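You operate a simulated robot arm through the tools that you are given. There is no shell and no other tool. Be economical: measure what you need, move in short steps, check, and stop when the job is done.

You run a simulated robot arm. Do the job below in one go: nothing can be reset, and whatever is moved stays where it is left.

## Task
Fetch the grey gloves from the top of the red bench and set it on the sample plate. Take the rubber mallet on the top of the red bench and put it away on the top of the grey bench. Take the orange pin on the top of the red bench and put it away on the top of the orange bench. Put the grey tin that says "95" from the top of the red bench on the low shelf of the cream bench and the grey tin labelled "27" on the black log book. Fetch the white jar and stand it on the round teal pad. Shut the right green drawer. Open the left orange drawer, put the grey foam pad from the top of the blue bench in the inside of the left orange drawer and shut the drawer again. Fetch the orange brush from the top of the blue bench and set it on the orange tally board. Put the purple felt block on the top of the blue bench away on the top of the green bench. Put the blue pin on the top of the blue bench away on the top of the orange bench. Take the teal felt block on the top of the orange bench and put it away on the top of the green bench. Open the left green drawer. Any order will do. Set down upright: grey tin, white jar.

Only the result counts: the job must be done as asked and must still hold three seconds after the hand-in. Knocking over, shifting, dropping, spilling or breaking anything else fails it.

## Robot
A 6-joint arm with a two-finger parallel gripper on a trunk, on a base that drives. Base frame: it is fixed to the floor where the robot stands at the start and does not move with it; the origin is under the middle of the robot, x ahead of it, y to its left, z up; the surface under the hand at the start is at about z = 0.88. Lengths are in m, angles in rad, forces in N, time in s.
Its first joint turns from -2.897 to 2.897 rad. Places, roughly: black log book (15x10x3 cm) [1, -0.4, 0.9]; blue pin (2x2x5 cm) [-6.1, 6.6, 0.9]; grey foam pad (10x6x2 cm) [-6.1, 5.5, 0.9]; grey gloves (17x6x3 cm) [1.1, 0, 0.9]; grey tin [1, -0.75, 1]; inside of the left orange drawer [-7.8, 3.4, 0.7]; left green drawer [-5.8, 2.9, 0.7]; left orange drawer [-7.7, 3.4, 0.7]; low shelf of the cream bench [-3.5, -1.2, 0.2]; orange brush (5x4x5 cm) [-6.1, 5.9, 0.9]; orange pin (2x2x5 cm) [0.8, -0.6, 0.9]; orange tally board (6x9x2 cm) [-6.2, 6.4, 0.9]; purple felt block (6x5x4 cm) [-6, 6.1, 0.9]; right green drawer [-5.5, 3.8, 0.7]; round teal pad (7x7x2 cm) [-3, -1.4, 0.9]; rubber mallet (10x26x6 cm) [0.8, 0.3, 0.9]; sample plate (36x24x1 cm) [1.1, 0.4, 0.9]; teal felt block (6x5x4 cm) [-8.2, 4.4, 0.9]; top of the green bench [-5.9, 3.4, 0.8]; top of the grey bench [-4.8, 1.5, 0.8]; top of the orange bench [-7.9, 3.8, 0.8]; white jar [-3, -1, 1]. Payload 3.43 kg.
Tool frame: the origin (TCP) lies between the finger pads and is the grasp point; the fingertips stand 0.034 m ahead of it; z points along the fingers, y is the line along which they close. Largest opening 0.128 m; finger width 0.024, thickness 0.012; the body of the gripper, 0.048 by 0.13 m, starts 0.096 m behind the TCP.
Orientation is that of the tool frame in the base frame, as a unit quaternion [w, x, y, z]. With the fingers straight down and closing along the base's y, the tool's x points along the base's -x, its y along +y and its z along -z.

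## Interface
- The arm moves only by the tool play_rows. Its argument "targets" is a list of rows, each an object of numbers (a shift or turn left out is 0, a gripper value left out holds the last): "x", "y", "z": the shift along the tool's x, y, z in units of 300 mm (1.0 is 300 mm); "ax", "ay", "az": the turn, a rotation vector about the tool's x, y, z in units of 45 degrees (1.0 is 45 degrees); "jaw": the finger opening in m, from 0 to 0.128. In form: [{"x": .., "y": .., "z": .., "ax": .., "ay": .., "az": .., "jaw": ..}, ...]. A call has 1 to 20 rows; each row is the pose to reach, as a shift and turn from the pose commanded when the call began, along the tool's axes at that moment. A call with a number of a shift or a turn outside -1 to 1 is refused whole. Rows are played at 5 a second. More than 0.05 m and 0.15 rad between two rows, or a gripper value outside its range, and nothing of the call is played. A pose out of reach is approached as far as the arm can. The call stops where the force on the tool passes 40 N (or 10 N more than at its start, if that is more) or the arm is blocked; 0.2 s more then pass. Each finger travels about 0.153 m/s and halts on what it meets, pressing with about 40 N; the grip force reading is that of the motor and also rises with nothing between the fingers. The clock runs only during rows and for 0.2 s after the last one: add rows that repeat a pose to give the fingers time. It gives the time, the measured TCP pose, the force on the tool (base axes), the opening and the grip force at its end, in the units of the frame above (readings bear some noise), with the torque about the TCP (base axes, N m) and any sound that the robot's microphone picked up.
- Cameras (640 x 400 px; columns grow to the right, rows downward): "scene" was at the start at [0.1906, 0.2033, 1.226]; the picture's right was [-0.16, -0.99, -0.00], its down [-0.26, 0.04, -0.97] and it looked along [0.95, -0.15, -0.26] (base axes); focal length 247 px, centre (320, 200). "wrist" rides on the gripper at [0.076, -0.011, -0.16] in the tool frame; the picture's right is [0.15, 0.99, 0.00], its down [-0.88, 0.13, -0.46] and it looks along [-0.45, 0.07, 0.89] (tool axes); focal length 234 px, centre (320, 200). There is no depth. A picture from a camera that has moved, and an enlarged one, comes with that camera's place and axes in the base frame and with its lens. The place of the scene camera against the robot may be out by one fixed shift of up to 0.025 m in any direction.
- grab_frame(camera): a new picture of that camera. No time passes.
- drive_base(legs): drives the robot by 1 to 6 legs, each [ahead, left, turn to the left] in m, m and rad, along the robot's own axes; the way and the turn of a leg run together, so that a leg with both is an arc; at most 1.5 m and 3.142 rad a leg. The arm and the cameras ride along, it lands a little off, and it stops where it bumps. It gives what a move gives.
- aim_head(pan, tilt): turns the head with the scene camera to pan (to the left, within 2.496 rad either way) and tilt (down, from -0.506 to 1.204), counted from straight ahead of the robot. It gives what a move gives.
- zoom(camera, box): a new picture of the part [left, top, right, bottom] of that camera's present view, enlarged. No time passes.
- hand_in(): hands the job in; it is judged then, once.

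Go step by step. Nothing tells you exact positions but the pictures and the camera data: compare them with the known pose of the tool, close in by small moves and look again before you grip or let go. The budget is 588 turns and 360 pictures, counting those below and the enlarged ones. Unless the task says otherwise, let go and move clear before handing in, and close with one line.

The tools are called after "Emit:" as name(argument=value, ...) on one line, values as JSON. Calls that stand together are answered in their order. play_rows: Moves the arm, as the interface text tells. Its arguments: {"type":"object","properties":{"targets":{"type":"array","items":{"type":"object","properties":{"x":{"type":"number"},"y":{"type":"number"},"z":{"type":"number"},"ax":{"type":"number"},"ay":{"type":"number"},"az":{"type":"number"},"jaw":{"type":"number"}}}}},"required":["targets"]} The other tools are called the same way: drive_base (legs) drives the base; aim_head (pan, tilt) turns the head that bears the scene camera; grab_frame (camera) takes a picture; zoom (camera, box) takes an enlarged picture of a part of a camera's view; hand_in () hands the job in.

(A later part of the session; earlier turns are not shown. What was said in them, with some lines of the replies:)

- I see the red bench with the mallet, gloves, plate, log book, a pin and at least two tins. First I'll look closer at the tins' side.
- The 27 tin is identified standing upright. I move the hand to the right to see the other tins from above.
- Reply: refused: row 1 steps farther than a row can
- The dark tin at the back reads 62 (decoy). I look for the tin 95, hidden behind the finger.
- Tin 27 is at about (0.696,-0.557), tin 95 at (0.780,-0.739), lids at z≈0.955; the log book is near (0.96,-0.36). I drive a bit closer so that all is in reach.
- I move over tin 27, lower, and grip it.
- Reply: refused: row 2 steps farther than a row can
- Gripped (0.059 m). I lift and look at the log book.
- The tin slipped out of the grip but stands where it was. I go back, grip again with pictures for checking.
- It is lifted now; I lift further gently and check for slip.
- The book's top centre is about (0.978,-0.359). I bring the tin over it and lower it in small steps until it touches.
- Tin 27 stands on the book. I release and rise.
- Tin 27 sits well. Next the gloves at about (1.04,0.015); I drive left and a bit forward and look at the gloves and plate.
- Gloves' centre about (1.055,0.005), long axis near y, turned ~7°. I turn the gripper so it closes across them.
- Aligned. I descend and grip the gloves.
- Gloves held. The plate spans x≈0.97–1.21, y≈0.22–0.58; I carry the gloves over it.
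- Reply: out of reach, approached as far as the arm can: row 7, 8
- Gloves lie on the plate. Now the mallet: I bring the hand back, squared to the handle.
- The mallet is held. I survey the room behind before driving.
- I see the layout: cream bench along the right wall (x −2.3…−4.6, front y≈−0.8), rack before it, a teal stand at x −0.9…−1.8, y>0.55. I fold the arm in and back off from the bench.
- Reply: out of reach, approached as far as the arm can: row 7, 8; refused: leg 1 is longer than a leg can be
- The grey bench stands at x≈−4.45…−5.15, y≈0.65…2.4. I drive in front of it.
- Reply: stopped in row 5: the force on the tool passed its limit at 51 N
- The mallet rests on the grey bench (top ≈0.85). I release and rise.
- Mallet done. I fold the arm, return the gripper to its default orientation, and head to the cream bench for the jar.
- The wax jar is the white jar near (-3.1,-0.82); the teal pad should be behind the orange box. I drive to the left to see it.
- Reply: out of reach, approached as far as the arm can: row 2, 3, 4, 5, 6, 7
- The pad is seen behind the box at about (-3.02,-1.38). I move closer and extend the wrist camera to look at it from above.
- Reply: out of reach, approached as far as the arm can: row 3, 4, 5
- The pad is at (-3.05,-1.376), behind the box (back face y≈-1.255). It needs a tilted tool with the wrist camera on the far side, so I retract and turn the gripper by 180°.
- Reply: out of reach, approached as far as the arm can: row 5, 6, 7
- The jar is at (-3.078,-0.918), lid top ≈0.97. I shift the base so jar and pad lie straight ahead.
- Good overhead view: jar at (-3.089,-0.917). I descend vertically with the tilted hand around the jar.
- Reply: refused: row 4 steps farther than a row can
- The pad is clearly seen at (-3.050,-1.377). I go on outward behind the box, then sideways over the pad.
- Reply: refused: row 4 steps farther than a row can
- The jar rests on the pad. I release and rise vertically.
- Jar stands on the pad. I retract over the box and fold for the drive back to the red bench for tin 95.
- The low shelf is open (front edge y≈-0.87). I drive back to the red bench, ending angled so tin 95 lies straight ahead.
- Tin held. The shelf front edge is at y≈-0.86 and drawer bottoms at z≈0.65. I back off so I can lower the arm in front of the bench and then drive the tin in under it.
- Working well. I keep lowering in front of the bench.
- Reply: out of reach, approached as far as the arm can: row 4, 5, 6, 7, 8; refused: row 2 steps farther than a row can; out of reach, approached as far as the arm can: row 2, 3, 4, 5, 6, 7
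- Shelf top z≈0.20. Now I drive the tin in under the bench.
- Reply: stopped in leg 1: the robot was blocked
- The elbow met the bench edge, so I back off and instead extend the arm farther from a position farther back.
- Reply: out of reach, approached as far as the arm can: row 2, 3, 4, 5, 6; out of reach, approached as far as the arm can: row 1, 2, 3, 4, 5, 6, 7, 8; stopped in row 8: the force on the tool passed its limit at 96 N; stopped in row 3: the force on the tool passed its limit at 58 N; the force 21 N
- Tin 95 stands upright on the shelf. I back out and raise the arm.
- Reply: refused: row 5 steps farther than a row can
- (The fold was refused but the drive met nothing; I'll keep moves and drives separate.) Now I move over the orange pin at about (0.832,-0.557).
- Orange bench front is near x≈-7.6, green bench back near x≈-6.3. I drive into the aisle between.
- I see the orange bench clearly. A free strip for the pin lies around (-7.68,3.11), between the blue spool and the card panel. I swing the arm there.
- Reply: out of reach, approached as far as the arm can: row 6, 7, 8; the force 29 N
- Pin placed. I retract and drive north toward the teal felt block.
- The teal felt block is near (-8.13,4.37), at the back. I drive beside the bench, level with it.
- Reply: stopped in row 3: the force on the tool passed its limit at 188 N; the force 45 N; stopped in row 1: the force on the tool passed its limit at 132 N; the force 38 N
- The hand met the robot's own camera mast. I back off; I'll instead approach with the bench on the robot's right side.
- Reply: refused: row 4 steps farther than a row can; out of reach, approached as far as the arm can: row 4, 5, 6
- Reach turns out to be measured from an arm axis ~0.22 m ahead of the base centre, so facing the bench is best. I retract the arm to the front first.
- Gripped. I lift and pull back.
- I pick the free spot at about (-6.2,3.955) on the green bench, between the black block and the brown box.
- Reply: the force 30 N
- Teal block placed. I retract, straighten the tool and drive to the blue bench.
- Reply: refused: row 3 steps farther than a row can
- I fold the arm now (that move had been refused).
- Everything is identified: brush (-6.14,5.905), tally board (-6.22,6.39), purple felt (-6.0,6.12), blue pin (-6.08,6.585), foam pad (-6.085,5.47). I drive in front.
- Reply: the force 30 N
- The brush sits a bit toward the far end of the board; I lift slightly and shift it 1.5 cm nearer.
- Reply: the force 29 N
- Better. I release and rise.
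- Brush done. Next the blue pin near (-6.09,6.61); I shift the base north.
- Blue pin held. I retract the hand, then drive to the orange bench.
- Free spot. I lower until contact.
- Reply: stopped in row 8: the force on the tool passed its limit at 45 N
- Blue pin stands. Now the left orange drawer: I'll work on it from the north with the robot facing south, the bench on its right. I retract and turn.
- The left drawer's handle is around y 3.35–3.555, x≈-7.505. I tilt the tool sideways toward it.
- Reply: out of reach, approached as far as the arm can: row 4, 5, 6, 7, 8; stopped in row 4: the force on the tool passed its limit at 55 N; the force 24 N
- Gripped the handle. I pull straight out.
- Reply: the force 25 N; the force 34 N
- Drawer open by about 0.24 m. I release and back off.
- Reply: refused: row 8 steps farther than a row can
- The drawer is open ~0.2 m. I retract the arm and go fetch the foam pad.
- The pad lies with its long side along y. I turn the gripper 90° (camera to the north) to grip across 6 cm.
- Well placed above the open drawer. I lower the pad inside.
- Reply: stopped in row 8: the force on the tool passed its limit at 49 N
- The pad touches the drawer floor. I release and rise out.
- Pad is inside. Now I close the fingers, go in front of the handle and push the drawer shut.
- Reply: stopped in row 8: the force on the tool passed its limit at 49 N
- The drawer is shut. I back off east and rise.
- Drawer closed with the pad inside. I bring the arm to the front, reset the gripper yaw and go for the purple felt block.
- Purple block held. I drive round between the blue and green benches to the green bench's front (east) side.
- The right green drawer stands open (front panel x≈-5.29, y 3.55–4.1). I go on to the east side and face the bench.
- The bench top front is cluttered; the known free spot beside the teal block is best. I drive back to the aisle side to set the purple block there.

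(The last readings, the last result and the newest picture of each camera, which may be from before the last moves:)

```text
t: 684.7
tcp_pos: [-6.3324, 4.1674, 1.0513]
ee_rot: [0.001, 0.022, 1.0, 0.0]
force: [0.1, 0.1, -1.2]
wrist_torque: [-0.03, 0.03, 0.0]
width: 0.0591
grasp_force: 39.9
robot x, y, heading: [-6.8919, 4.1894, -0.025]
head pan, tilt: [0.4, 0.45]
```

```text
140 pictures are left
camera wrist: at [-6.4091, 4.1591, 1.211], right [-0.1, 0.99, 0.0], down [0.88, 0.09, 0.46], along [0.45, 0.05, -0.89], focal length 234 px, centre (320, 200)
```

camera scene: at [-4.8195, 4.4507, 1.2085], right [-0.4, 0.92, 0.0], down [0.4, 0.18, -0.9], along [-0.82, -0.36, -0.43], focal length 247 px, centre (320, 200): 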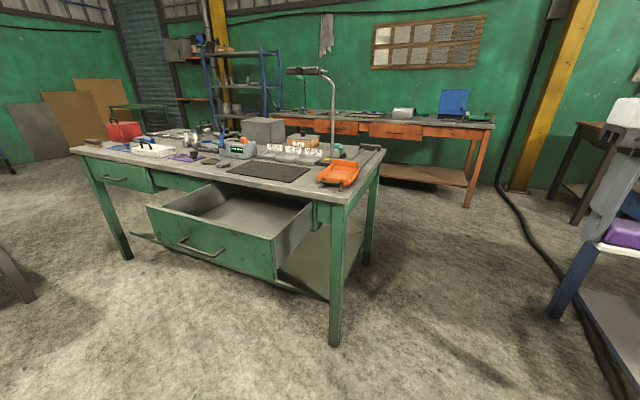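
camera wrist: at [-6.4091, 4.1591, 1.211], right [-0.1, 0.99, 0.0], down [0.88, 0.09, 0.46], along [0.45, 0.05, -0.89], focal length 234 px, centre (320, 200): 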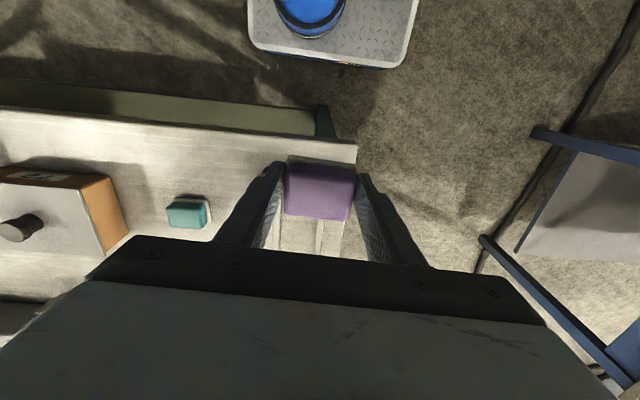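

Emit:
play_rows(targets=[{"x": -0.07, "y": -0.12}, {"x": -0.14, "y": -0.24}, {"x": -0.21, "y": -0.36}, {"x": -0.28, "y": -0.48}, {"x": -0.35, "y": -0.6}, {"x": -0.4, "y": -0.73}, {"x": -0.4, "y": -0.73}])

Emit:
grab_frame(camera="wrist")

```text
t: 686.3
tcp_pos: [-6.2232, 3.9429, 1.0501]
ee_rot: [0.0, 0.022, 1.0, 0.001]
force: [-0.3, 0.0, -0.5]
wrist_torque: [-0.02, 0.01, -0.02]
width: 0.0591
grasp_force: 40.2
robot x, y, heading: [-6.8936, 4.1836, -0.024]
head pan, tilt: [0.4, 0.45]
```

```text
139 pictures are left
camera wrist: at [-6.2998, 3.9338, 1.2101], right [-0.1, 0.99, 0.0], down [0.88, 0.09, 0.46], along [0.45, 0.05, -0.89], focal length 234 px, centre (320, 200)
```

wrist: 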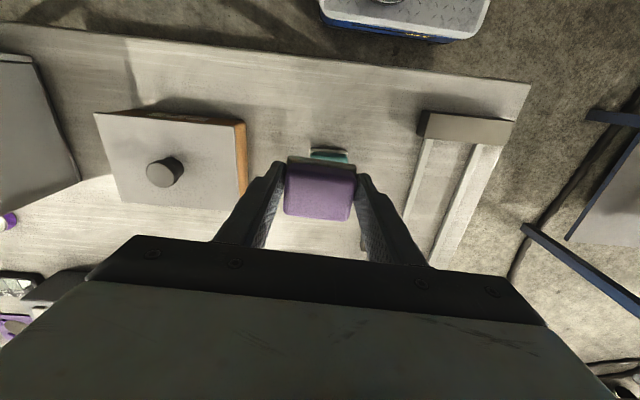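

Emit:
play_rows(targets=[{"x": -0.14}, {"x": -0.28, "y": -0.02}, {"x": -0.42, "y": -0.04}, {"x": -0.42, "y": -0.04}])

Emit:
grab_frame(camera="wrist")

```text
t: 687.3
tcp_pos: [-6.0965, 3.9262, 1.0509]
ee_rot: [0.001, 0.022, 1.0, 0.001]
force: [0.0, 0.3, -1.3]
wrist_torque: [0.0, 0.02, -0.02]
width: 0.0589
grasp_force: 40.0
robot x, y, heading: [-6.8923, 4.19, -0.024]
head pan, tilt: [0.4, 0.45]
```

```text
138 pictures are left
camera wrist: at [-6.1735, 3.9167, 1.2107], right [-0.1, 0.99, 0.0], down [0.88, 0.09, 0.46], along [0.45, 0.05, -0.89], focal length 234 px, centre (320, 200)
```

wrist: 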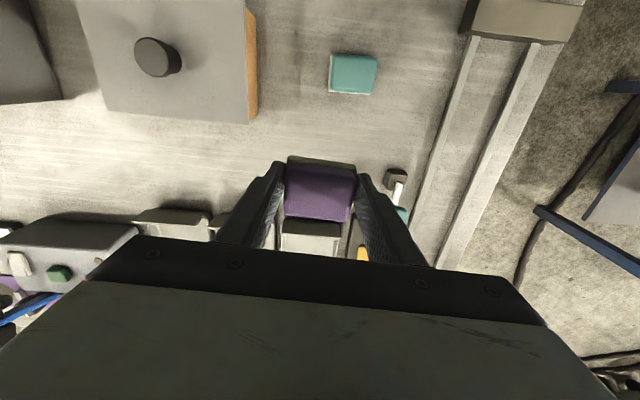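

Emit:
play_rows(targets=[{"z": 0.15}, {"z": 0.3}, {"z": 0.43}, {"z": 0.48}, {"z": 0.5}, {"z": 0.515}, {"z": 0.53}, {"z": 0.54}, {"z": 0.55}, {"z": 0.56}])

Emit:
grab_frame(camera="wrist")

```text
t: 689.5
tcp_pos: [-6.097, 3.9266, 0.8855]
ee_rot: [0.002, 0.022, 1.0, 0.0]
force: [4.5, -1.5, 28.1]
wrist_torque: [-0.07, -0.19, 0.03]
width: 0.0593
grasp_force: 39.9
robot x, y, heading: [-6.8918, 4.1871, -0.022]
head pan, tilt: [0.4, 0.45]
```

```text
137 pictures are left
camera wrist: at [-6.1743, 3.9182, 1.0448], right [-0.1, 0.99, 0.0], down [0.88, 0.09, 0.46], along [0.46, 0.05, -0.89], focal length 234 px, centre (320, 200)
```

wrist: 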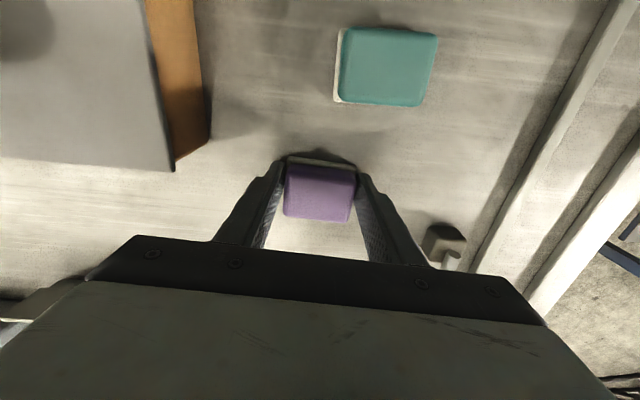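

Touching the bench. I release and rise.

Emit:
play_rows(targets=[{"z": -0.007}, {"z": -0.007, "jaw": 0.07}, {"z": -0.007, "jaw": 0.08}, {"z": -0.007, "jaw": 0.08}, {"z": -0.12}, {"z": -0.27}, {"z": -0.42}, {"z": -0.55}, {"z": -0.55}])

Emit:
play_rows(targets=[{"x": 0.15}, {"x": 0.3}, {"x": 0.45}, {"x": 0.6}, {"x": 0.75}, {"x": 0.9}, {"x": 0.9}])

Emit:
grab_frame(camera="wrist")

```text
t: 691.5
tcp_pos: [-6.0988, 3.9269, 1.0481]
ee_rot: [0.001, 0.021, 1.0, 0.001]
force: [0.1, 0.4, 0.4]
wrist_torque: [-0.02, 0.0, 0.02]
width: 0.0801
grasp_force: 0.1
robot x, y, heading: [-6.8915, 4.1839, -0.024]
head pan, tilt: [0.4, 0.45]
```

```text
t: 693.1
tcp_pos: [-6.3676, 3.9385, 1.0474]
ee_rot: [0.001, 0.021, 1.0, 0.0]
force: [0.4, 0.2, 0.4]
wrist_torque: [0.0, 0.06, -0.04]
width: 0.0799
grasp_force: 0.0
robot x, y, heading: [-6.8919, 4.189, -0.023]
head pan, tilt: [0.4, 0.45]
```

```text
136 pictures are left
camera wrist: at [-6.4438, 3.9298, 1.2074], right [-0.1, 0.99, 0.0], down [0.88, 0.09, 0.46], along [0.45, 0.05, -0.89], focal length 234 px, centre (320, 200)
```

wrist: 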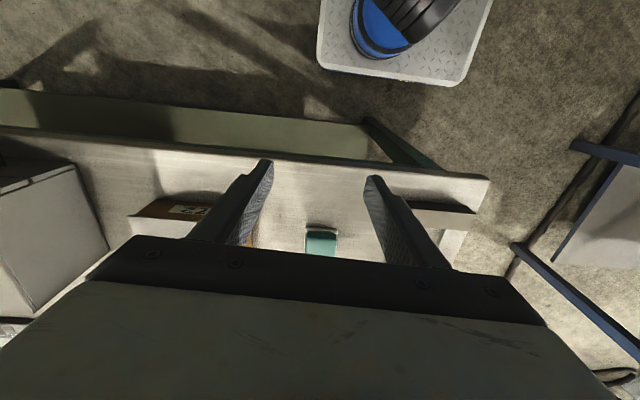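

Emit:
drive_base(legs=[[0, 0.53, 0.024], [1.15, 0, 0], [1.1, 0, 0], [0, 0, -3.14]])

Emit:
aim_head(pan=0.4, tilt=0.45)

Emit:
grab_frame(camera="scene")

```text
t: 714.2
tcp_pos: [-5.1567, 4.9455, 1.0481]
ee_rot: [0.001, 1.0, -0.001, 0.0]
force: [-0.3, -0.3, -0.2]
wrist_torque: [0.01, -0.03, 0.0]
width: 0.08
grasp_force: 0.2
robot x, y, heading: [-4.6217, 4.7186, -3.122]
head pan, tilt: [0.4, 0.45]
```

```text
t: 714.9
tcp_pos: [-5.1568, 4.9461, 1.0466]
ee_rot: [0.001, 1.0, -0.002, -0.001]
force: [-0.8, -0.6, 0.0]
wrist_torque: [0.04, 0.01, -0.03]
width: 0.0803
grasp_force: 0.0
robot x, y, heading: [-4.6205, 4.7164, -3.125]
head pan, tilt: [0.4, 0.45]
```

```text
135 pictures are left
camera scene: at [-4.7632, 4.4591, 1.2085], right [-0.41, 0.91, 0.0], down [0.4, 0.18, -0.9], along [-0.82, -0.37, -0.44], focal length 247 px, centre (320, 200)
```

scene: 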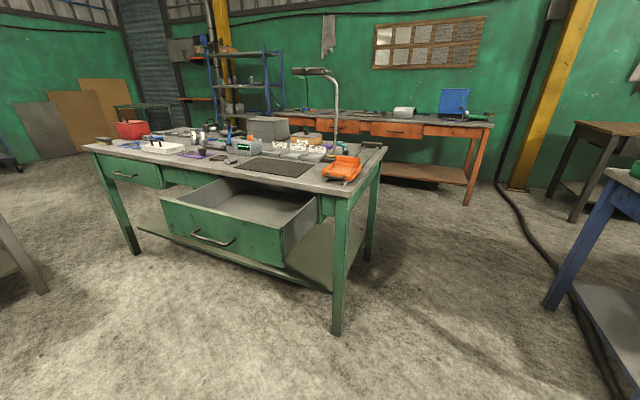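

Emit:
drive_base(legs=[[0, 0.9, 0]])

Emit:
aim_head(pan=0.0, tilt=0.6)

Emit:
grab_frame(camera="scene")

Emit:
grab_frame(camera="wrist")

```text
t: 719.6
tcp_pos: [-5.1383, 4.0379, 1.0479]
ee_rot: [0.001, 1.0, 0.004, -0.001]
force: [0.0, -1.0, -0.7]
wrist_torque: [0.02, 0.0, 0.02]
width: 0.08
grasp_force: 0.0
robot x, y, heading: [-4.6001, 3.8148, -3.113]
head pan, tilt: [0.4, 0.45]
```

```text
t: 720.5
tcp_pos: [-5.1377, 4.0397, 1.0477]
ee_rot: [0.001, 1.0, 0.004, -0.001]
force: [0.6, 0.0, 0.8]
wrist_torque: [0.01, 0.0, 0.01]
width: 0.0798
grasp_force: 0.1
robot x, y, heading: [-4.5989, 3.8173, -3.113]
head pan, tilt: [0.0, 0.6]
```

```text
134 pictures are left
camera scene: at [-4.7446, 3.5911, 1.195], right [-0.03, 1.0, 0.0], down [0.56, 0.02, -0.83], along [-0.82, -0.02, -0.56], focal length 247 px, centre (320, 200)
```

scene: 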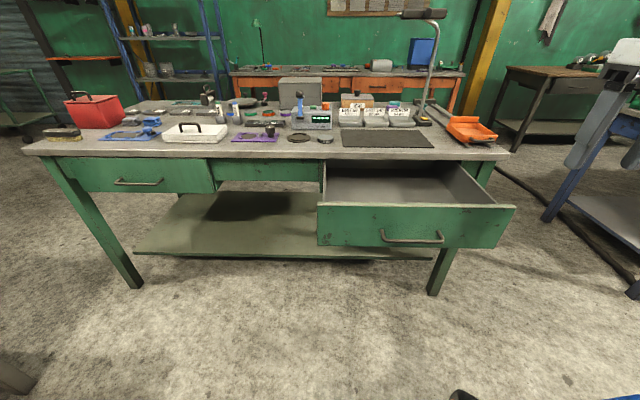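

```text
133 pictures are left
camera wrist: at [-5.0623, 4.0496, 1.2075], right [0.15, -0.99, 0.0], down [-0.88, -0.14, 0.46], along [-0.45, -0.07, -0.89], focal length 234 px, centre (320, 200)
```

wrist: 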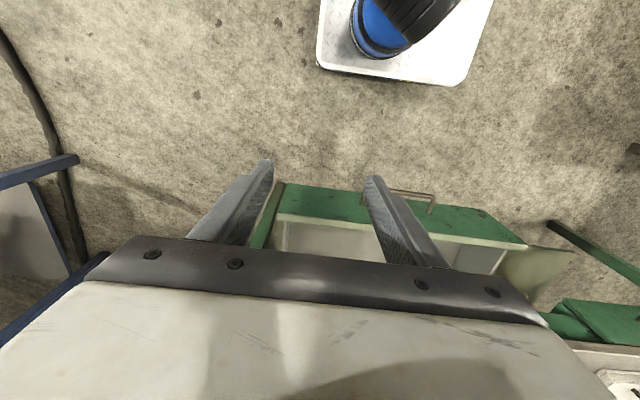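

The right drawer's handle is at about (-5.265,3.82,0.71–0.735). I close the fingers and lower them in front of it.

Emit:
play_rows(targets=[{"y": 0.15, "jaw": 0.0}, {"y": 0.3}, {"y": 0.45}, {"y": 0.6}, {"y": 0.73, "x": -0.05}, {"y": 0.73, "x": -0.2}, {"y": 0.73, "x": -0.2}])

Emit:
play_rows(targets=[{"z": 0.15}, {"z": 0.3}, {"z": 0.45}, {"z": 0.6}, {"z": 0.7}, {"z": 0.7}])

Emit:
grab_frame(camera="wrist")

```text
t: 722.1
tcp_pos: [-5.1971, 3.8186, 1.0485]
ee_rot: [0.001, 1.0, 0.004, -0.001]
force: [-0.2, 0.6, -0.3]
wrist_torque: [0.03, -0.03, 0.03]
width: 0.0002
grasp_force: 32.9
robot x, y, heading: [-4.602, 3.8193, -3.115]
head pan, tilt: [0.0, 0.6]
```

```text
t: 723.5
tcp_pos: [-5.1971, 3.8189, 0.84]
ee_rot: [0.001, 1.0, 0.003, -0.001]
force: [0.3, 0.4, -0.5]
wrist_torque: [-0.02, 0.0, -0.02]
width: 0.0
grasp_force: 33.0
robot x, y, heading: [-4.6038, 3.8187, -3.113]
head pan, tilt: [0.0, 0.6]
```

```text
132 pictures are left
camera wrist: at [-5.1205, 3.8296, 0.9988], right [0.15, -0.99, 0.0], down [-0.88, -0.14, 0.46], along [-0.45, -0.07, -0.89], focal length 234 px, centre (320, 200)
```

wrist: 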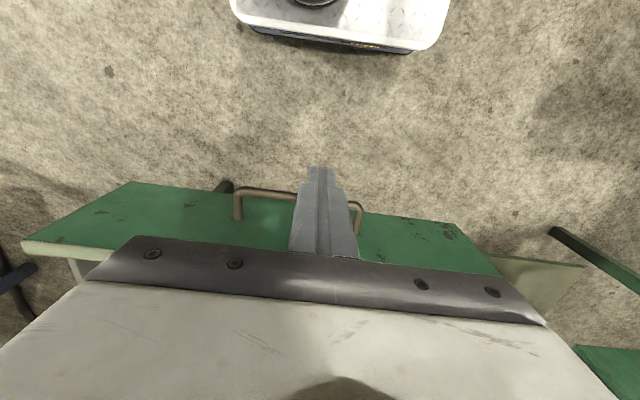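

Emit:
play_rows(targets=[{"y": -0.08}, {"y": -0.08, "z": 0.15}, {"y": -0.08, "z": 0.3}, {"y": -0.08, "z": 0.373}, {"y": -0.08, "z": 0.373, "x": -0.1}, {"y": -0.08, "z": 0.373, "x": -0.2}, {"y": -0.08, "z": 0.373, "x": -0.3}, {"y": -0.08, "z": 0.373, "x": -0.4}, {"y": -0.08, "z": 0.373, "x": -0.5}, {"y": -0.08, "z": 0.373, "x": -0.5}])

Emit:
grab_frame(camera="wrist")

```text
t: 725.7
tcp_pos: [-5.348, 3.841, 0.7275]
ee_rot: [0.001, 1.0, 0.003, -0.001]
force: [0.4, 0.6, -0.7]
wrist_torque: [0.0, 0.01, 0.03]
width: 0.0003
grasp_force: 32.9
robot x, y, heading: [-4.5977, 3.819, -3.115]
head pan, tilt: [0.0, 0.6]
```

```text
131 pictures are left
camera wrist: at [-5.2716, 3.8518, 0.8865], right [0.15, -0.99, 0.0], down [-0.88, -0.14, 0.46], along [-0.45, -0.07, -0.89], focal length 234 px, centre (320, 200)
```

wrist: 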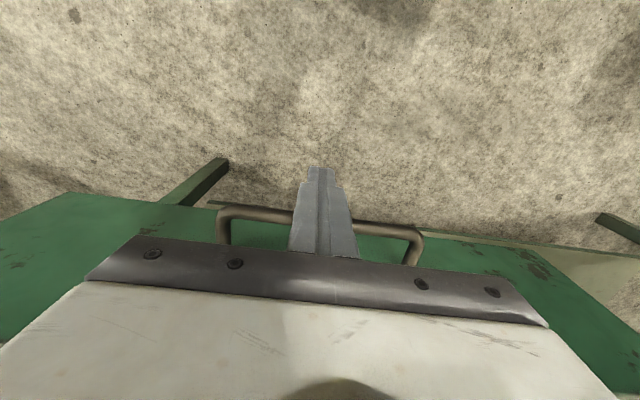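

Moving in. I keep pushing until it stops.

Emit:
play_rows(targets=[{"x": -0.1}, {"x": -0.2}, {"x": -0.3}, {"x": -0.4}, {"x": -0.46}, {"x": -0.5}, {"x": -0.53}, {"x": -0.56}, {"x": -0.59}, {"x": -0.62}])

Emit:
grab_frame(camera="wrist")

Emit:
grab_frame(camera="scene")

```text
t: 727.7
tcp_pos: [-5.5172, 3.8412, 0.726]
ee_rot: [0.0, 1.0, 0.004, 0.005]
force: [9.4, 0.5, 2.7]
wrist_torque: [0.07, 0.07, 0.01]
width: 0.0
grasp_force: 33.3
robot x, y, heading: [-4.6036, 3.8184, -3.114]
head pan, tilt: [0.0, 0.6]
stopped in row 10: the force on the tool passed its limit at 59 N (the readings are from after the stop); the commanded pose is now the measured one
```

```text
130 pictures are left
camera wrist: at [-5.4446, 3.8518, 0.8862], right [0.15, -0.99, 0.0], down [-0.88, -0.14, 0.45], along [-0.44, -0.07, -0.89], focal length 234 px, centre (320, 200)
```

wrist: 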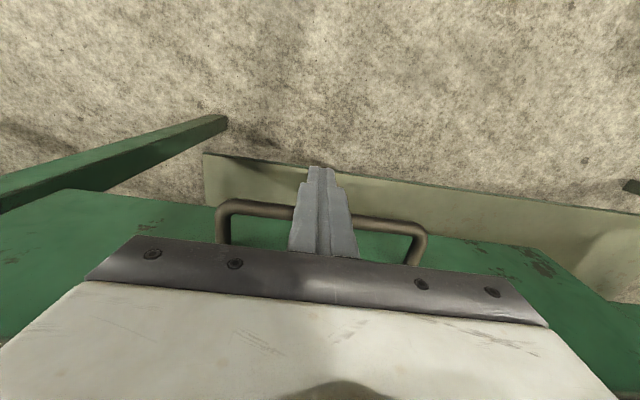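

```text
129 pictures are left
camera scene: at [-4.7439, 3.5911, 1.195], right [-0.03, 1.0, 0.0], down [0.56, 0.02, -0.83], along [-0.82, -0.02, -0.56], focal length 247 px, centre (320, 200)
```

scene: 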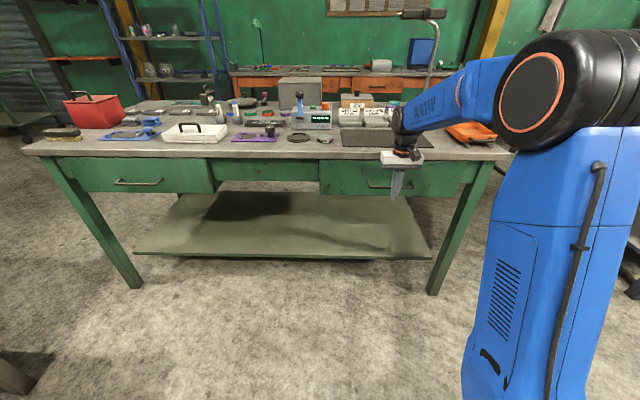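

Emit:
zoom(camera="scene", box=[60, 130, 500, 220])

```text
1.45 times, centred on (280, 175) of scene
camera zoom: at [-4.7439, 3.5911, 1.195], right [-0.03, 1.0, 0.0], down [0.56, 0.02, -0.83], along [-0.82, -0.02, -0.56], focal length 359 px, centre (378, 236)
```

zoom: 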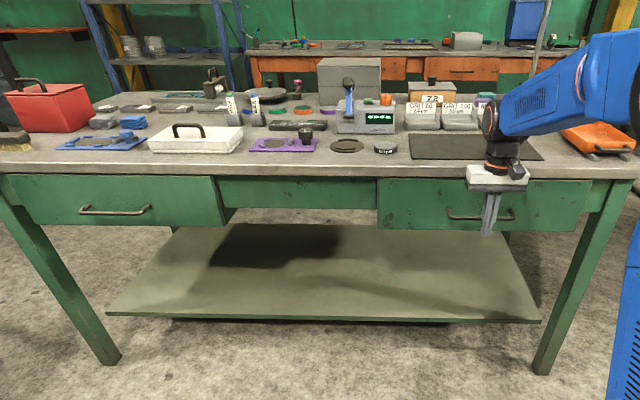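

The right drawer is shut flush with the left one. I back off and rise.

Emit:
play_rows(targets=[{"x": 0.1}, {"x": 0.23}, {"x": 0.36}, {"x": 0.36, "z": -0.15}, {"x": 0.36, "z": -0.3}, {"x": 0.36, "z": -0.45}, {"x": 0.36, "z": -0.6}, {"x": 0.36, "z": -0.75}, {"x": 0.36, "z": -0.9}, {"x": 0.36, "z": -0.98}, {"x": 0.36, "z": -0.98}])

Emit:
zoom(camera="scene", box=[60, 130, 500, 220])

```text
t: 730.1
tcp_pos: [-5.4148, 3.8422, 1.0208]
ee_rot: [0.001, 1.0, 0.004, 0.004]
force: [0.1, -0.3, -0.1]
wrist_torque: [-0.03, 0.0, -0.02]
width: 0.0
grasp_force: 33.4
robot x, y, heading: [-4.5974, 3.8132, -3.116]
head pan, tilt: [0.0, 0.6]
```

```text
1.45 times, centred on (280, 175) of scene
camera zoom: at [-4.7443, 3.5911, 1.1949], right [-0.03, 1.0, 0.0], down [0.56, 0.02, -0.83], along [-0.82, -0.02, -0.57], focal length 359 px, centre (378, 236)
```

zoom: 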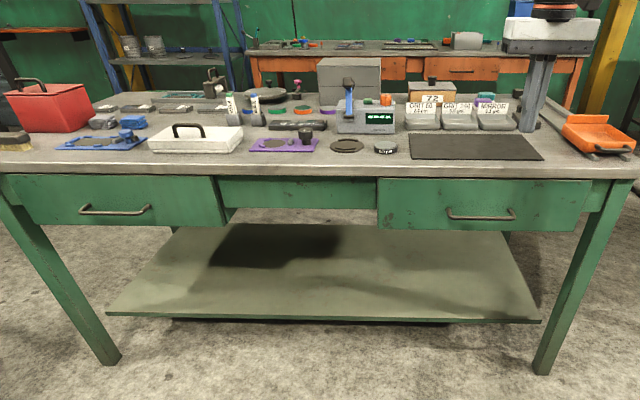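

Now to the left green drawer (handle near y≈2.88). I drive in front of it.

Emit:
drive_base(legs=[[0, 0.93, -0.028]])

Emit:
grab_frame(camera="wrist")

Emit:
grab_frame(camera="scene")

```text
t: 735.0
tcp_pos: [-5.4011, 2.9347, 1.0195]
ee_rot: [0.001, 1.0, -0.012, 0.005]
force: [-0.3, 0.5, 0.8]
wrist_torque: [0.0, -0.01, 0.0]
width: 0.0
grasp_force: 32.7
robot x, y, heading: [-4.5895, 2.887, 3.141]
head pan, tilt: [0.0, 0.6]
```

```text
126 pictures are left
camera wrist: at [-5.327, 2.9448, 1.1806], right [0.12, -0.99, 0.0], down [-0.89, -0.11, 0.45], along [-0.44, -0.06, -0.89], focal length 234 px, centre (320, 200)
```

wrist: 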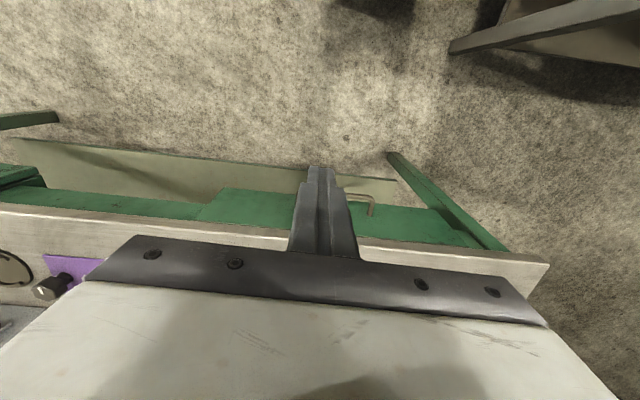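

```text
125 pictures are left
camera scene: at [-4.7391, 2.6651, 1.1949], right [0.0, 1.0, 0.0], down [0.56, 0.0, -0.83], along [-0.83, 0.0, -0.56], focal length 247 px, centre (320, 200)
```

scene: 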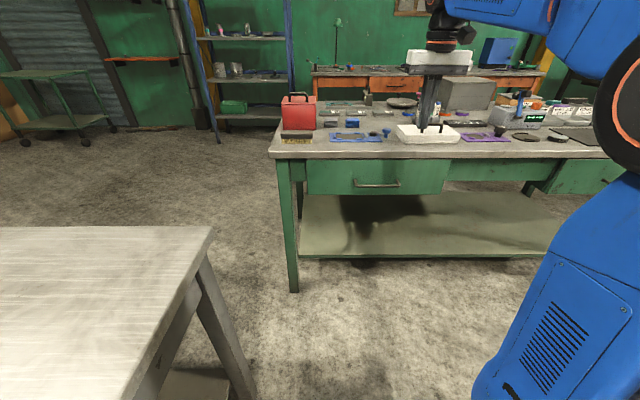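

Emit:
play_rows(targets=[{"x": 0.15, "az": -0.17, "jaw": 0.05}, {"x": 0.3, "az": -0.34}, {"x": 0.45, "az": -0.51}, {"x": 0.5, "az": -0.68}, {"x": 0.5, "az": -0.85}, {"x": 0.5, "az": -1.0}, {"x": 0.5, "az": -1.0}])

Emit:
play_rows(targets=[{"az": -0.17}, {"az": -0.34}, {"az": -0.51}, {"az": -0.68}, {"az": -0.85}, {"az": -1.0}, {"az": -1.0}])

Emit:
play_rows(targets=[{"ax": 0.17}, {"ax": 0.34}, {"ax": 0.51}, {"ax": 0.68}, {"ax": 0.85}, {"ax": 0.89}, {"ax": 0.89}])

Emit:
grab_frame(camera="wrist")

```text
t: 736.6
tcp_pos: [-5.2521, 2.933, 1.0214]
ee_rot: [0.002, 0.928, 0.372, 0.004]
force: [0.3, -0.3, 0.3]
wrist_torque: [0.01, 0.01, -0.01]
width: 0.0498
grasp_force: 0.0
robot x, y, heading: [-4.5899, 2.8869, 3.141]
head pan, tilt: [0.0, 0.6]
```

```text
t: 738.2
tcp_pos: [-5.2524, 2.9319, 1.0218]
ee_rot: [0.003, 0.715, 0.699, 0.002]
force: [0.2, 0.3, 0.7]
wrist_torque: [0.01, -0.01, -0.05]
width: 0.0501
grasp_force: 0.1
robot x, y, heading: [-4.5905, 2.8924, 3.14]
head pan, tilt: [0.0, 0.6]
```

```text
t: 739.8
tcp_pos: [-5.2523, 2.9317, 1.022]
ee_rot: [-0.242, 0.673, 0.657, -0.237]
force: [0.1, 1.1, 0.1]
wrist_torque: [0.01, 0.01, 0.03]
width: 0.0502
grasp_force: 0.1
robot x, y, heading: [-4.5888, 2.8885, 3.142]
head pan, tilt: [0.0, 0.6]
```

```text
124 pictures are left
camera wrist: at [-5.1568, 3.0052, 1.1518], right [0.77, 0.13, -0.63], down [0.37, -0.89, 0.27], along [-0.53, -0.44, -0.73], focal length 234 px, centre (320, 200)
```

wrist: 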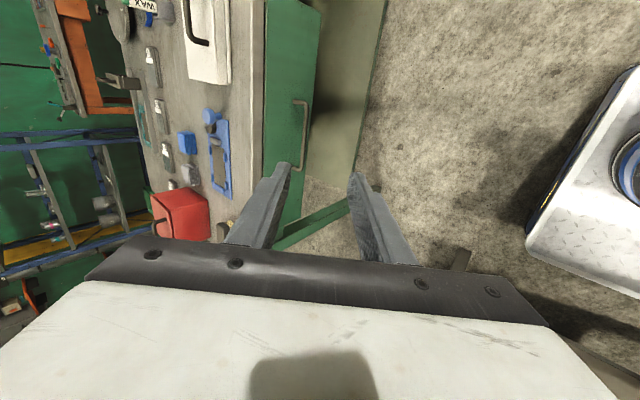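

Emit:
play_rows(targets=[{"x": -0.025, "y": -0.014, "z": 0.14}, {"x": -0.05, "y": -0.028, "z": 0.28}, {"x": -0.075, "y": -0.042, "z": 0.42}, {"x": -0.1, "y": -0.056, "z": 0.56}, {"x": -0.125, "y": -0.07, "z": 0.7}, {"x": -0.15, "y": -0.085, "z": 0.84}, {"x": -0.173, "y": -0.1, "z": 0.97}, {"x": -0.173, "y": -0.1, "z": 0.97}])

Emit:
grab_frame(camera="wrist")

```text
t: 741.6
tcp_pos: [-5.4609, 2.8839, 0.8173]
ee_rot: [-0.242, 0.673, 0.657, -0.238]
force: [-0.4, 0.1, 0.3]
wrist_torque: [-0.01, 0.0, -0.01]
width: 0.0499
grasp_force: 0.1
robot x, y, heading: [-4.5867, 2.8891, 3.14]
head pan, tilt: [0.0, 0.6]
```

```text
123 pictures are left
camera wrist: at [-5.3662, 2.9573, 0.9472], right [0.77, 0.13, -0.63], down [0.37, -0.89, 0.27], along [-0.53, -0.44, -0.73], focal length 234 px, centre (320, 200)
```

wrist: 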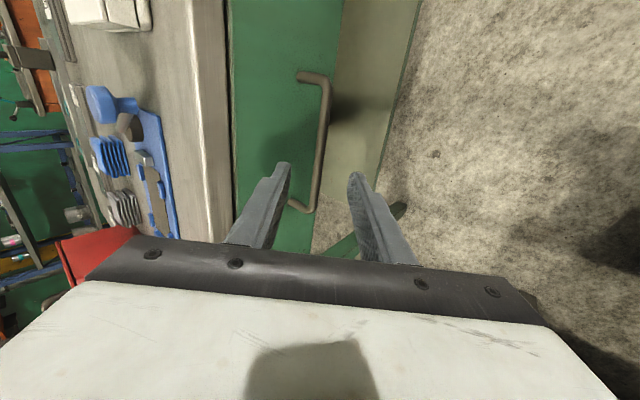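

Emit:
play_rows(targets=[{"z": 0.14}, {"z": 0.26}, {"z": 0.32}, {"z": 0.35}, {"z": 0.37}, {"z": 0.37}])

Emit:
grab_frame(camera="wrist")

```text
t: 742.7
tcp_pos: [-5.528, 2.8847, 0.7387]
ee_rot: [-0.244, 0.672, 0.656, -0.24]
force: [22.0, 0.7, 14.8]
wrist_torque: [-0.15, 0.68, 0.19]
width: 0.0463
grasp_force: 0.1
robot x, y, heading: [-4.5876, 2.8844, 3.141]
head pan, tilt: [0.0, 0.6]
stopped in row 5: the force on the tool passed its limit at 50 N (the readings are from after the stop); the commanded pose is now the measured one
```

```text
122 pictures are left
camera wrist: at [-5.4318, 2.9594, 0.8676], right [0.76, 0.13, -0.64], down [0.37, -0.89, 0.27], along [-0.53, -0.44, -0.72], focal length 234 px, centre (320, 200)
```

wrist: 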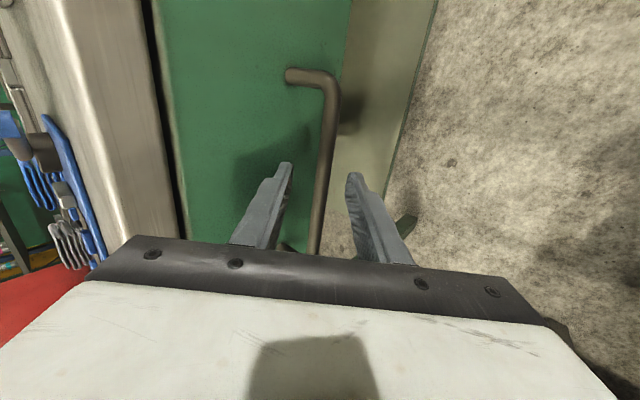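

Same situation as with the orange drawer. I ease off 3 mm and grip the bar.

Emit:
play_rows(targets=[{"z": -0.012}, {"z": -0.012, "jaw": 0.03}, {"z": -0.012, "jaw": 0.015}, {"z": -0.012, "jaw": 0.0}, {"z": -0.012, "jaw": 0.0}])

Emit:
grab_frame(camera="wrist")

```text
t: 743.9
tcp_pos: [-5.526, 2.888, 0.7381]
ee_rot: [-0.242, 0.674, 0.656, -0.237]
force: [10.0, -0.2, -8.7]
wrist_torque: [0.88, -0.18, 0.7]
width: 0.0117
grasp_force: 45.0
robot x, y, heading: [-4.5869, 2.8853, 3.139]
head pan, tilt: [0.0, 0.6]
```

```text
121 pictures are left
camera wrist: at [-5.4308, 2.9592, 0.8684], right [0.76, 0.13, -0.63], down [0.37, -0.89, 0.27], along [-0.53, -0.44, -0.73], focal length 234 px, centre (320, 200)
```

wrist: 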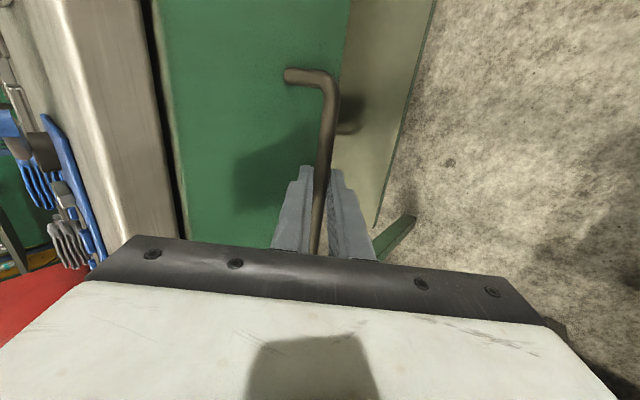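

Emit:
play_rows(targets=[{"y": 0.04, "z": -0.033}, {"y": 0.09, "z": -0.074}, {"y": 0.15, "z": -0.124}, {"y": 0.21, "z": -0.174}, {"y": 0.27, "z": -0.223}, {"y": 0.33, "z": -0.273}, {"y": 0.33, "z": -0.273}])

Emit:
grab_frame(camera="wrist")

```text
t: 745.5
tcp_pos: [-5.3971, 2.8835, 0.7387]
ee_rot: [-0.243, 0.673, 0.656, -0.239]
force: [1.6, 28.4, -1.4]
wrist_torque: [1.22, -0.01, 0.38]
width: 0.0119
grasp_force: 44.9
robot x, y, heading: [-4.5861, 2.886, 3.14]
head pan, tilt: [0.0, 0.6]
```

```text
120 pictures are left
camera wrist: at [-5.3022, 2.9567, 0.8687], right [0.76, 0.13, -0.63], down [0.37, -0.89, 0.27], along [-0.53, -0.44, -0.72], focal length 234 px, centre (320, 200)
```

wrist: 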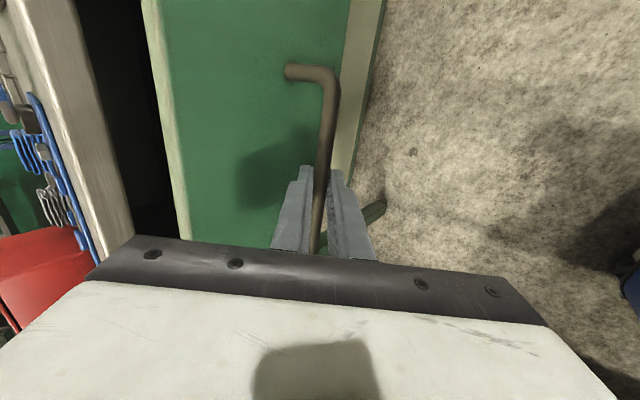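

Emit:
play_rows(targets=[{"y": 0.04, "z": -0.033, "x": 0.008}, {"y": 0.1, "z": -0.083, "x": 0.01}, {"y": 0.16, "z": -0.132, "x": 0.013}, {"y": 0.22, "z": -0.182, "x": 0.016}, {"y": 0.28, "z": -0.231, "x": 0.019}, {"y": 0.34, "z": -0.281, "x": 0.022}, {"y": 0.38, "z": -0.314, "x": 0.024}, {"y": 0.38, "z": -0.314, "x": 0.024}])

Emit:
grab_frame(camera="scene")

```text
t: 747.3
tcp_pos: [-5.2495, 2.8853, 0.7386]
ee_rot: [-0.243, 0.673, 0.656, -0.239]
force: [0.9, -26.2, 17.0]
wrist_torque: [0.42, 0.13, 1.1]
width: 0.012
grasp_force: 45.0
robot x, y, heading: [-4.5883, 2.8892, 3.14]
head pan, tilt: [0.0, 0.6]
```

```text
119 pictures are left
camera scene: at [-4.7382, 2.6645, 1.1949], right [0.0, 1.0, 0.0], down [0.56, 0.0, -0.83], along [-0.83, 0.0, -0.56], focal length 247 px, centre (320, 200)
```

scene: 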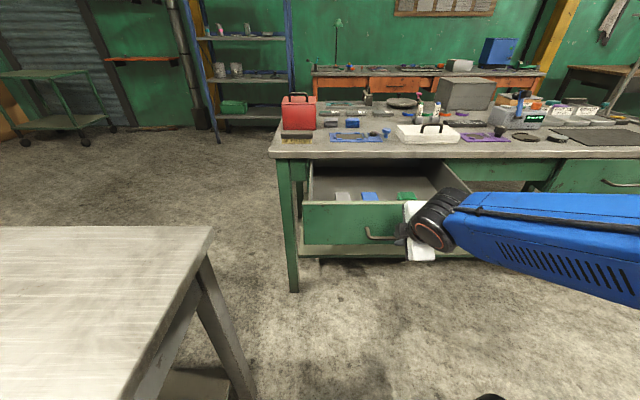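

Drawer open ~0.28 m. I pull a little further, to be safe, until it stops.

Emit:
play_rows(targets=[{"y": 0.03, "z": -0.028, "x": -0.012}, {"y": 0.07, "z": -0.061, "x": -0.014}, {"y": 0.11, "z": -0.094, "x": -0.014}, {"y": 0.15, "z": -0.127, "x": -0.014}, {"y": 0.19, "z": -0.16, "x": -0.014}, {"y": 0.19, "z": -0.16, "x": -0.014}])

Emit:
grab_frame(camera="wrist")

```text
t: 748.2
tcp_pos: [-5.2028, 2.8795, 0.7446]
ee_rot: [-0.24, 0.675, 0.658, -0.232]
force: [0.2, 1.0, -3.3]
wrist_torque: [0.61, -0.02, 0.94]
width: 0.0122
grasp_force: 45.1
out of reach, approached as far as the arm can: row 3, 4
robot x, y, heading: [-4.5893, 2.8853, 3.134]
head pan, tilt: [0.0, 0.6]
stopped in row 4: the force on the tool passed its limit at 119 N (the readings are from after the stop); the commanded pose is now the measured one
```

```text
118 pictures are left
camera wrist: at [-5.1082, 2.9522, 0.8751], right [0.77, 0.13, -0.62], down [0.37, -0.89, 0.27], along [-0.52, -0.44, -0.73], focal length 234 px, centre (320, 200)
```

wrist: 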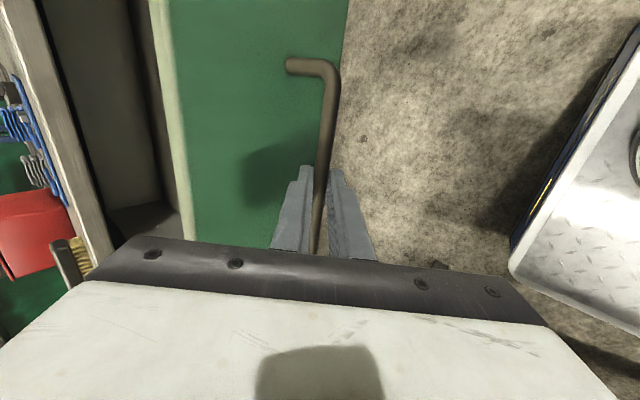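

Open by about 0.32 m. I release and withdraw.

Emit:
play_rows(targets=[{"jaw": 0.03}, {"jaw": 0.06}, {"jaw": 0.06}, {"z": -0.1}, {"z": -0.2}, {"z": -0.32}, {"z": -0.45}, {"z": -0.58}, {"z": -0.7}, {"z": -0.7}])

Emit:
grab_frame(camera="wrist")

Emit:
grab_frame(camera="scene")

```text
t: 750.5
tcp_pos: [-5.0695, 2.8749, 0.9075]
ee_rot: [-0.241, 0.674, 0.658, -0.233]
force: [-0.3, 0.5, 0.0]
wrist_torque: [-0.02, 0.01, -0.05]
width: 0.0601
grasp_force: 0.0
robot x, y, heading: [-4.5881, 2.8868, 3.141]
head pan, tilt: [0.0, 0.6]
```

```text
117 pictures are left
camera wrist: at [-4.9756, 2.9475, 1.0374], right [0.77, 0.13, -0.62], down [0.36, -0.89, 0.27], along [-0.52, -0.44, -0.73], focal length 234 px, centre (320, 200)
```

wrist: 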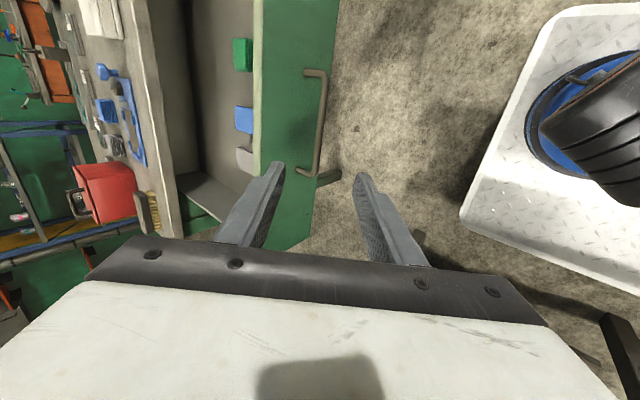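

```text
116 pictures are left
camera scene: at [-4.7387, 2.6654, 1.195], right [0.0, 1.0, 0.0], down [0.56, 0.0, -0.83], along [-0.83, 0.0, -0.56], focal length 247 px, centre (320, 200)
```

scene: 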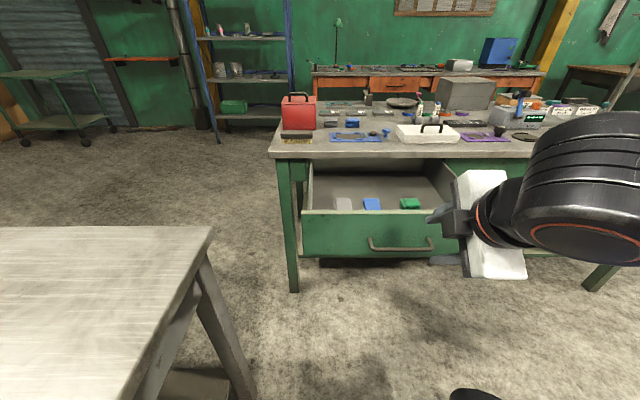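

The left green drawer is open. I check the right drawer once more and the mallet on the grey bench.

Emit:
aim_head(pan=-0.5, tilt=0.5)

Emit:
grab_frame(camera="scene")

Emit:
aim_head(pan=1.4, tilt=0.4)

Emit:
grab_frame(camera="scene")

```text
t: 751.4
tcp_pos: [-5.0709, 2.8753, 0.9051]
ee_rot: [-0.241, 0.674, 0.658, -0.233]
force: [0.3, -0.2, 0.9]
wrist_torque: [-0.01, -0.02, 0.03]
width: 0.0598
grasp_force: 0.0
robot x, y, heading: [-4.5875, 2.8864, 3.144]
head pan, tilt: [-0.499, 0.499]
```

```text
115 pictures are left
camera scene: at [-4.7301, 2.7089, 1.204], right [0.48, 0.88, 0.0], down [0.42, -0.23, -0.88], along [-0.77, 0.42, -0.48], focal length 247 px, centre (320, 200)
```

scene: 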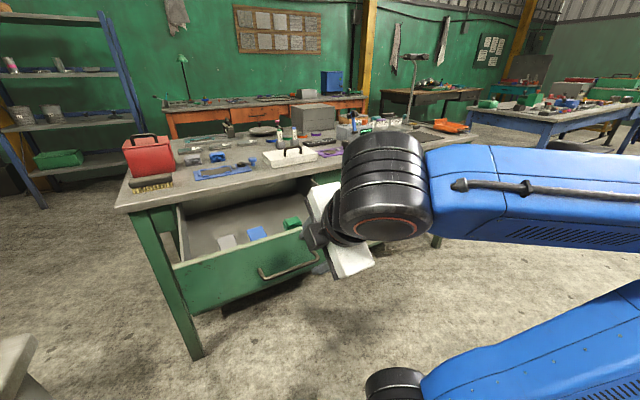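

```text
t: 753.2
tcp_pos: [-5.0706, 2.8748, 0.9066]
ee_rot: [-0.24, 0.675, 0.658, -0.233]
force: [0.1, -0.1, 1.1]
wrist_torque: [-0.01, 0.01, 0.0]
width: 0.0601
grasp_force: 0.1
robot x, y, heading: [-4.5888, 2.8874, 3.138]
head pan, tilt: [1.4, 0.4]
```

```text
114 pictures are left
camera scene: at [-4.6663, 2.5739, 1.2132], right [-0.98, 0.17, 0.0], down [0.07, 0.38, -0.92], along [-0.16, -0.91, -0.39], focal length 247 px, centre (320, 200)
```

scene: 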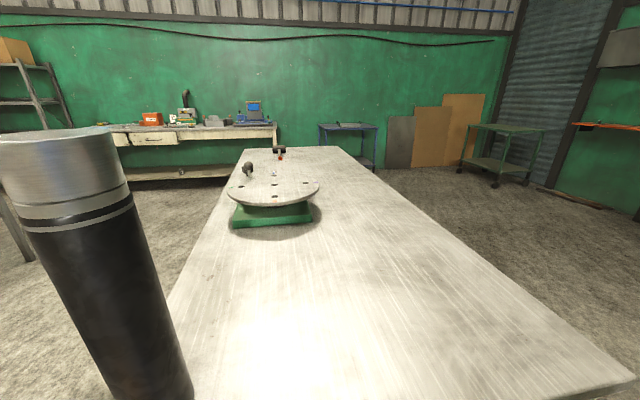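

Everything checks out: the mallet is on the grey bench, the left green drawer is open and the right one shut. I hand in.

Emit:
hand_in()

```text
The job is handed in.
```

All the tasks are done and the job is handed in; I don't have the judge's result.
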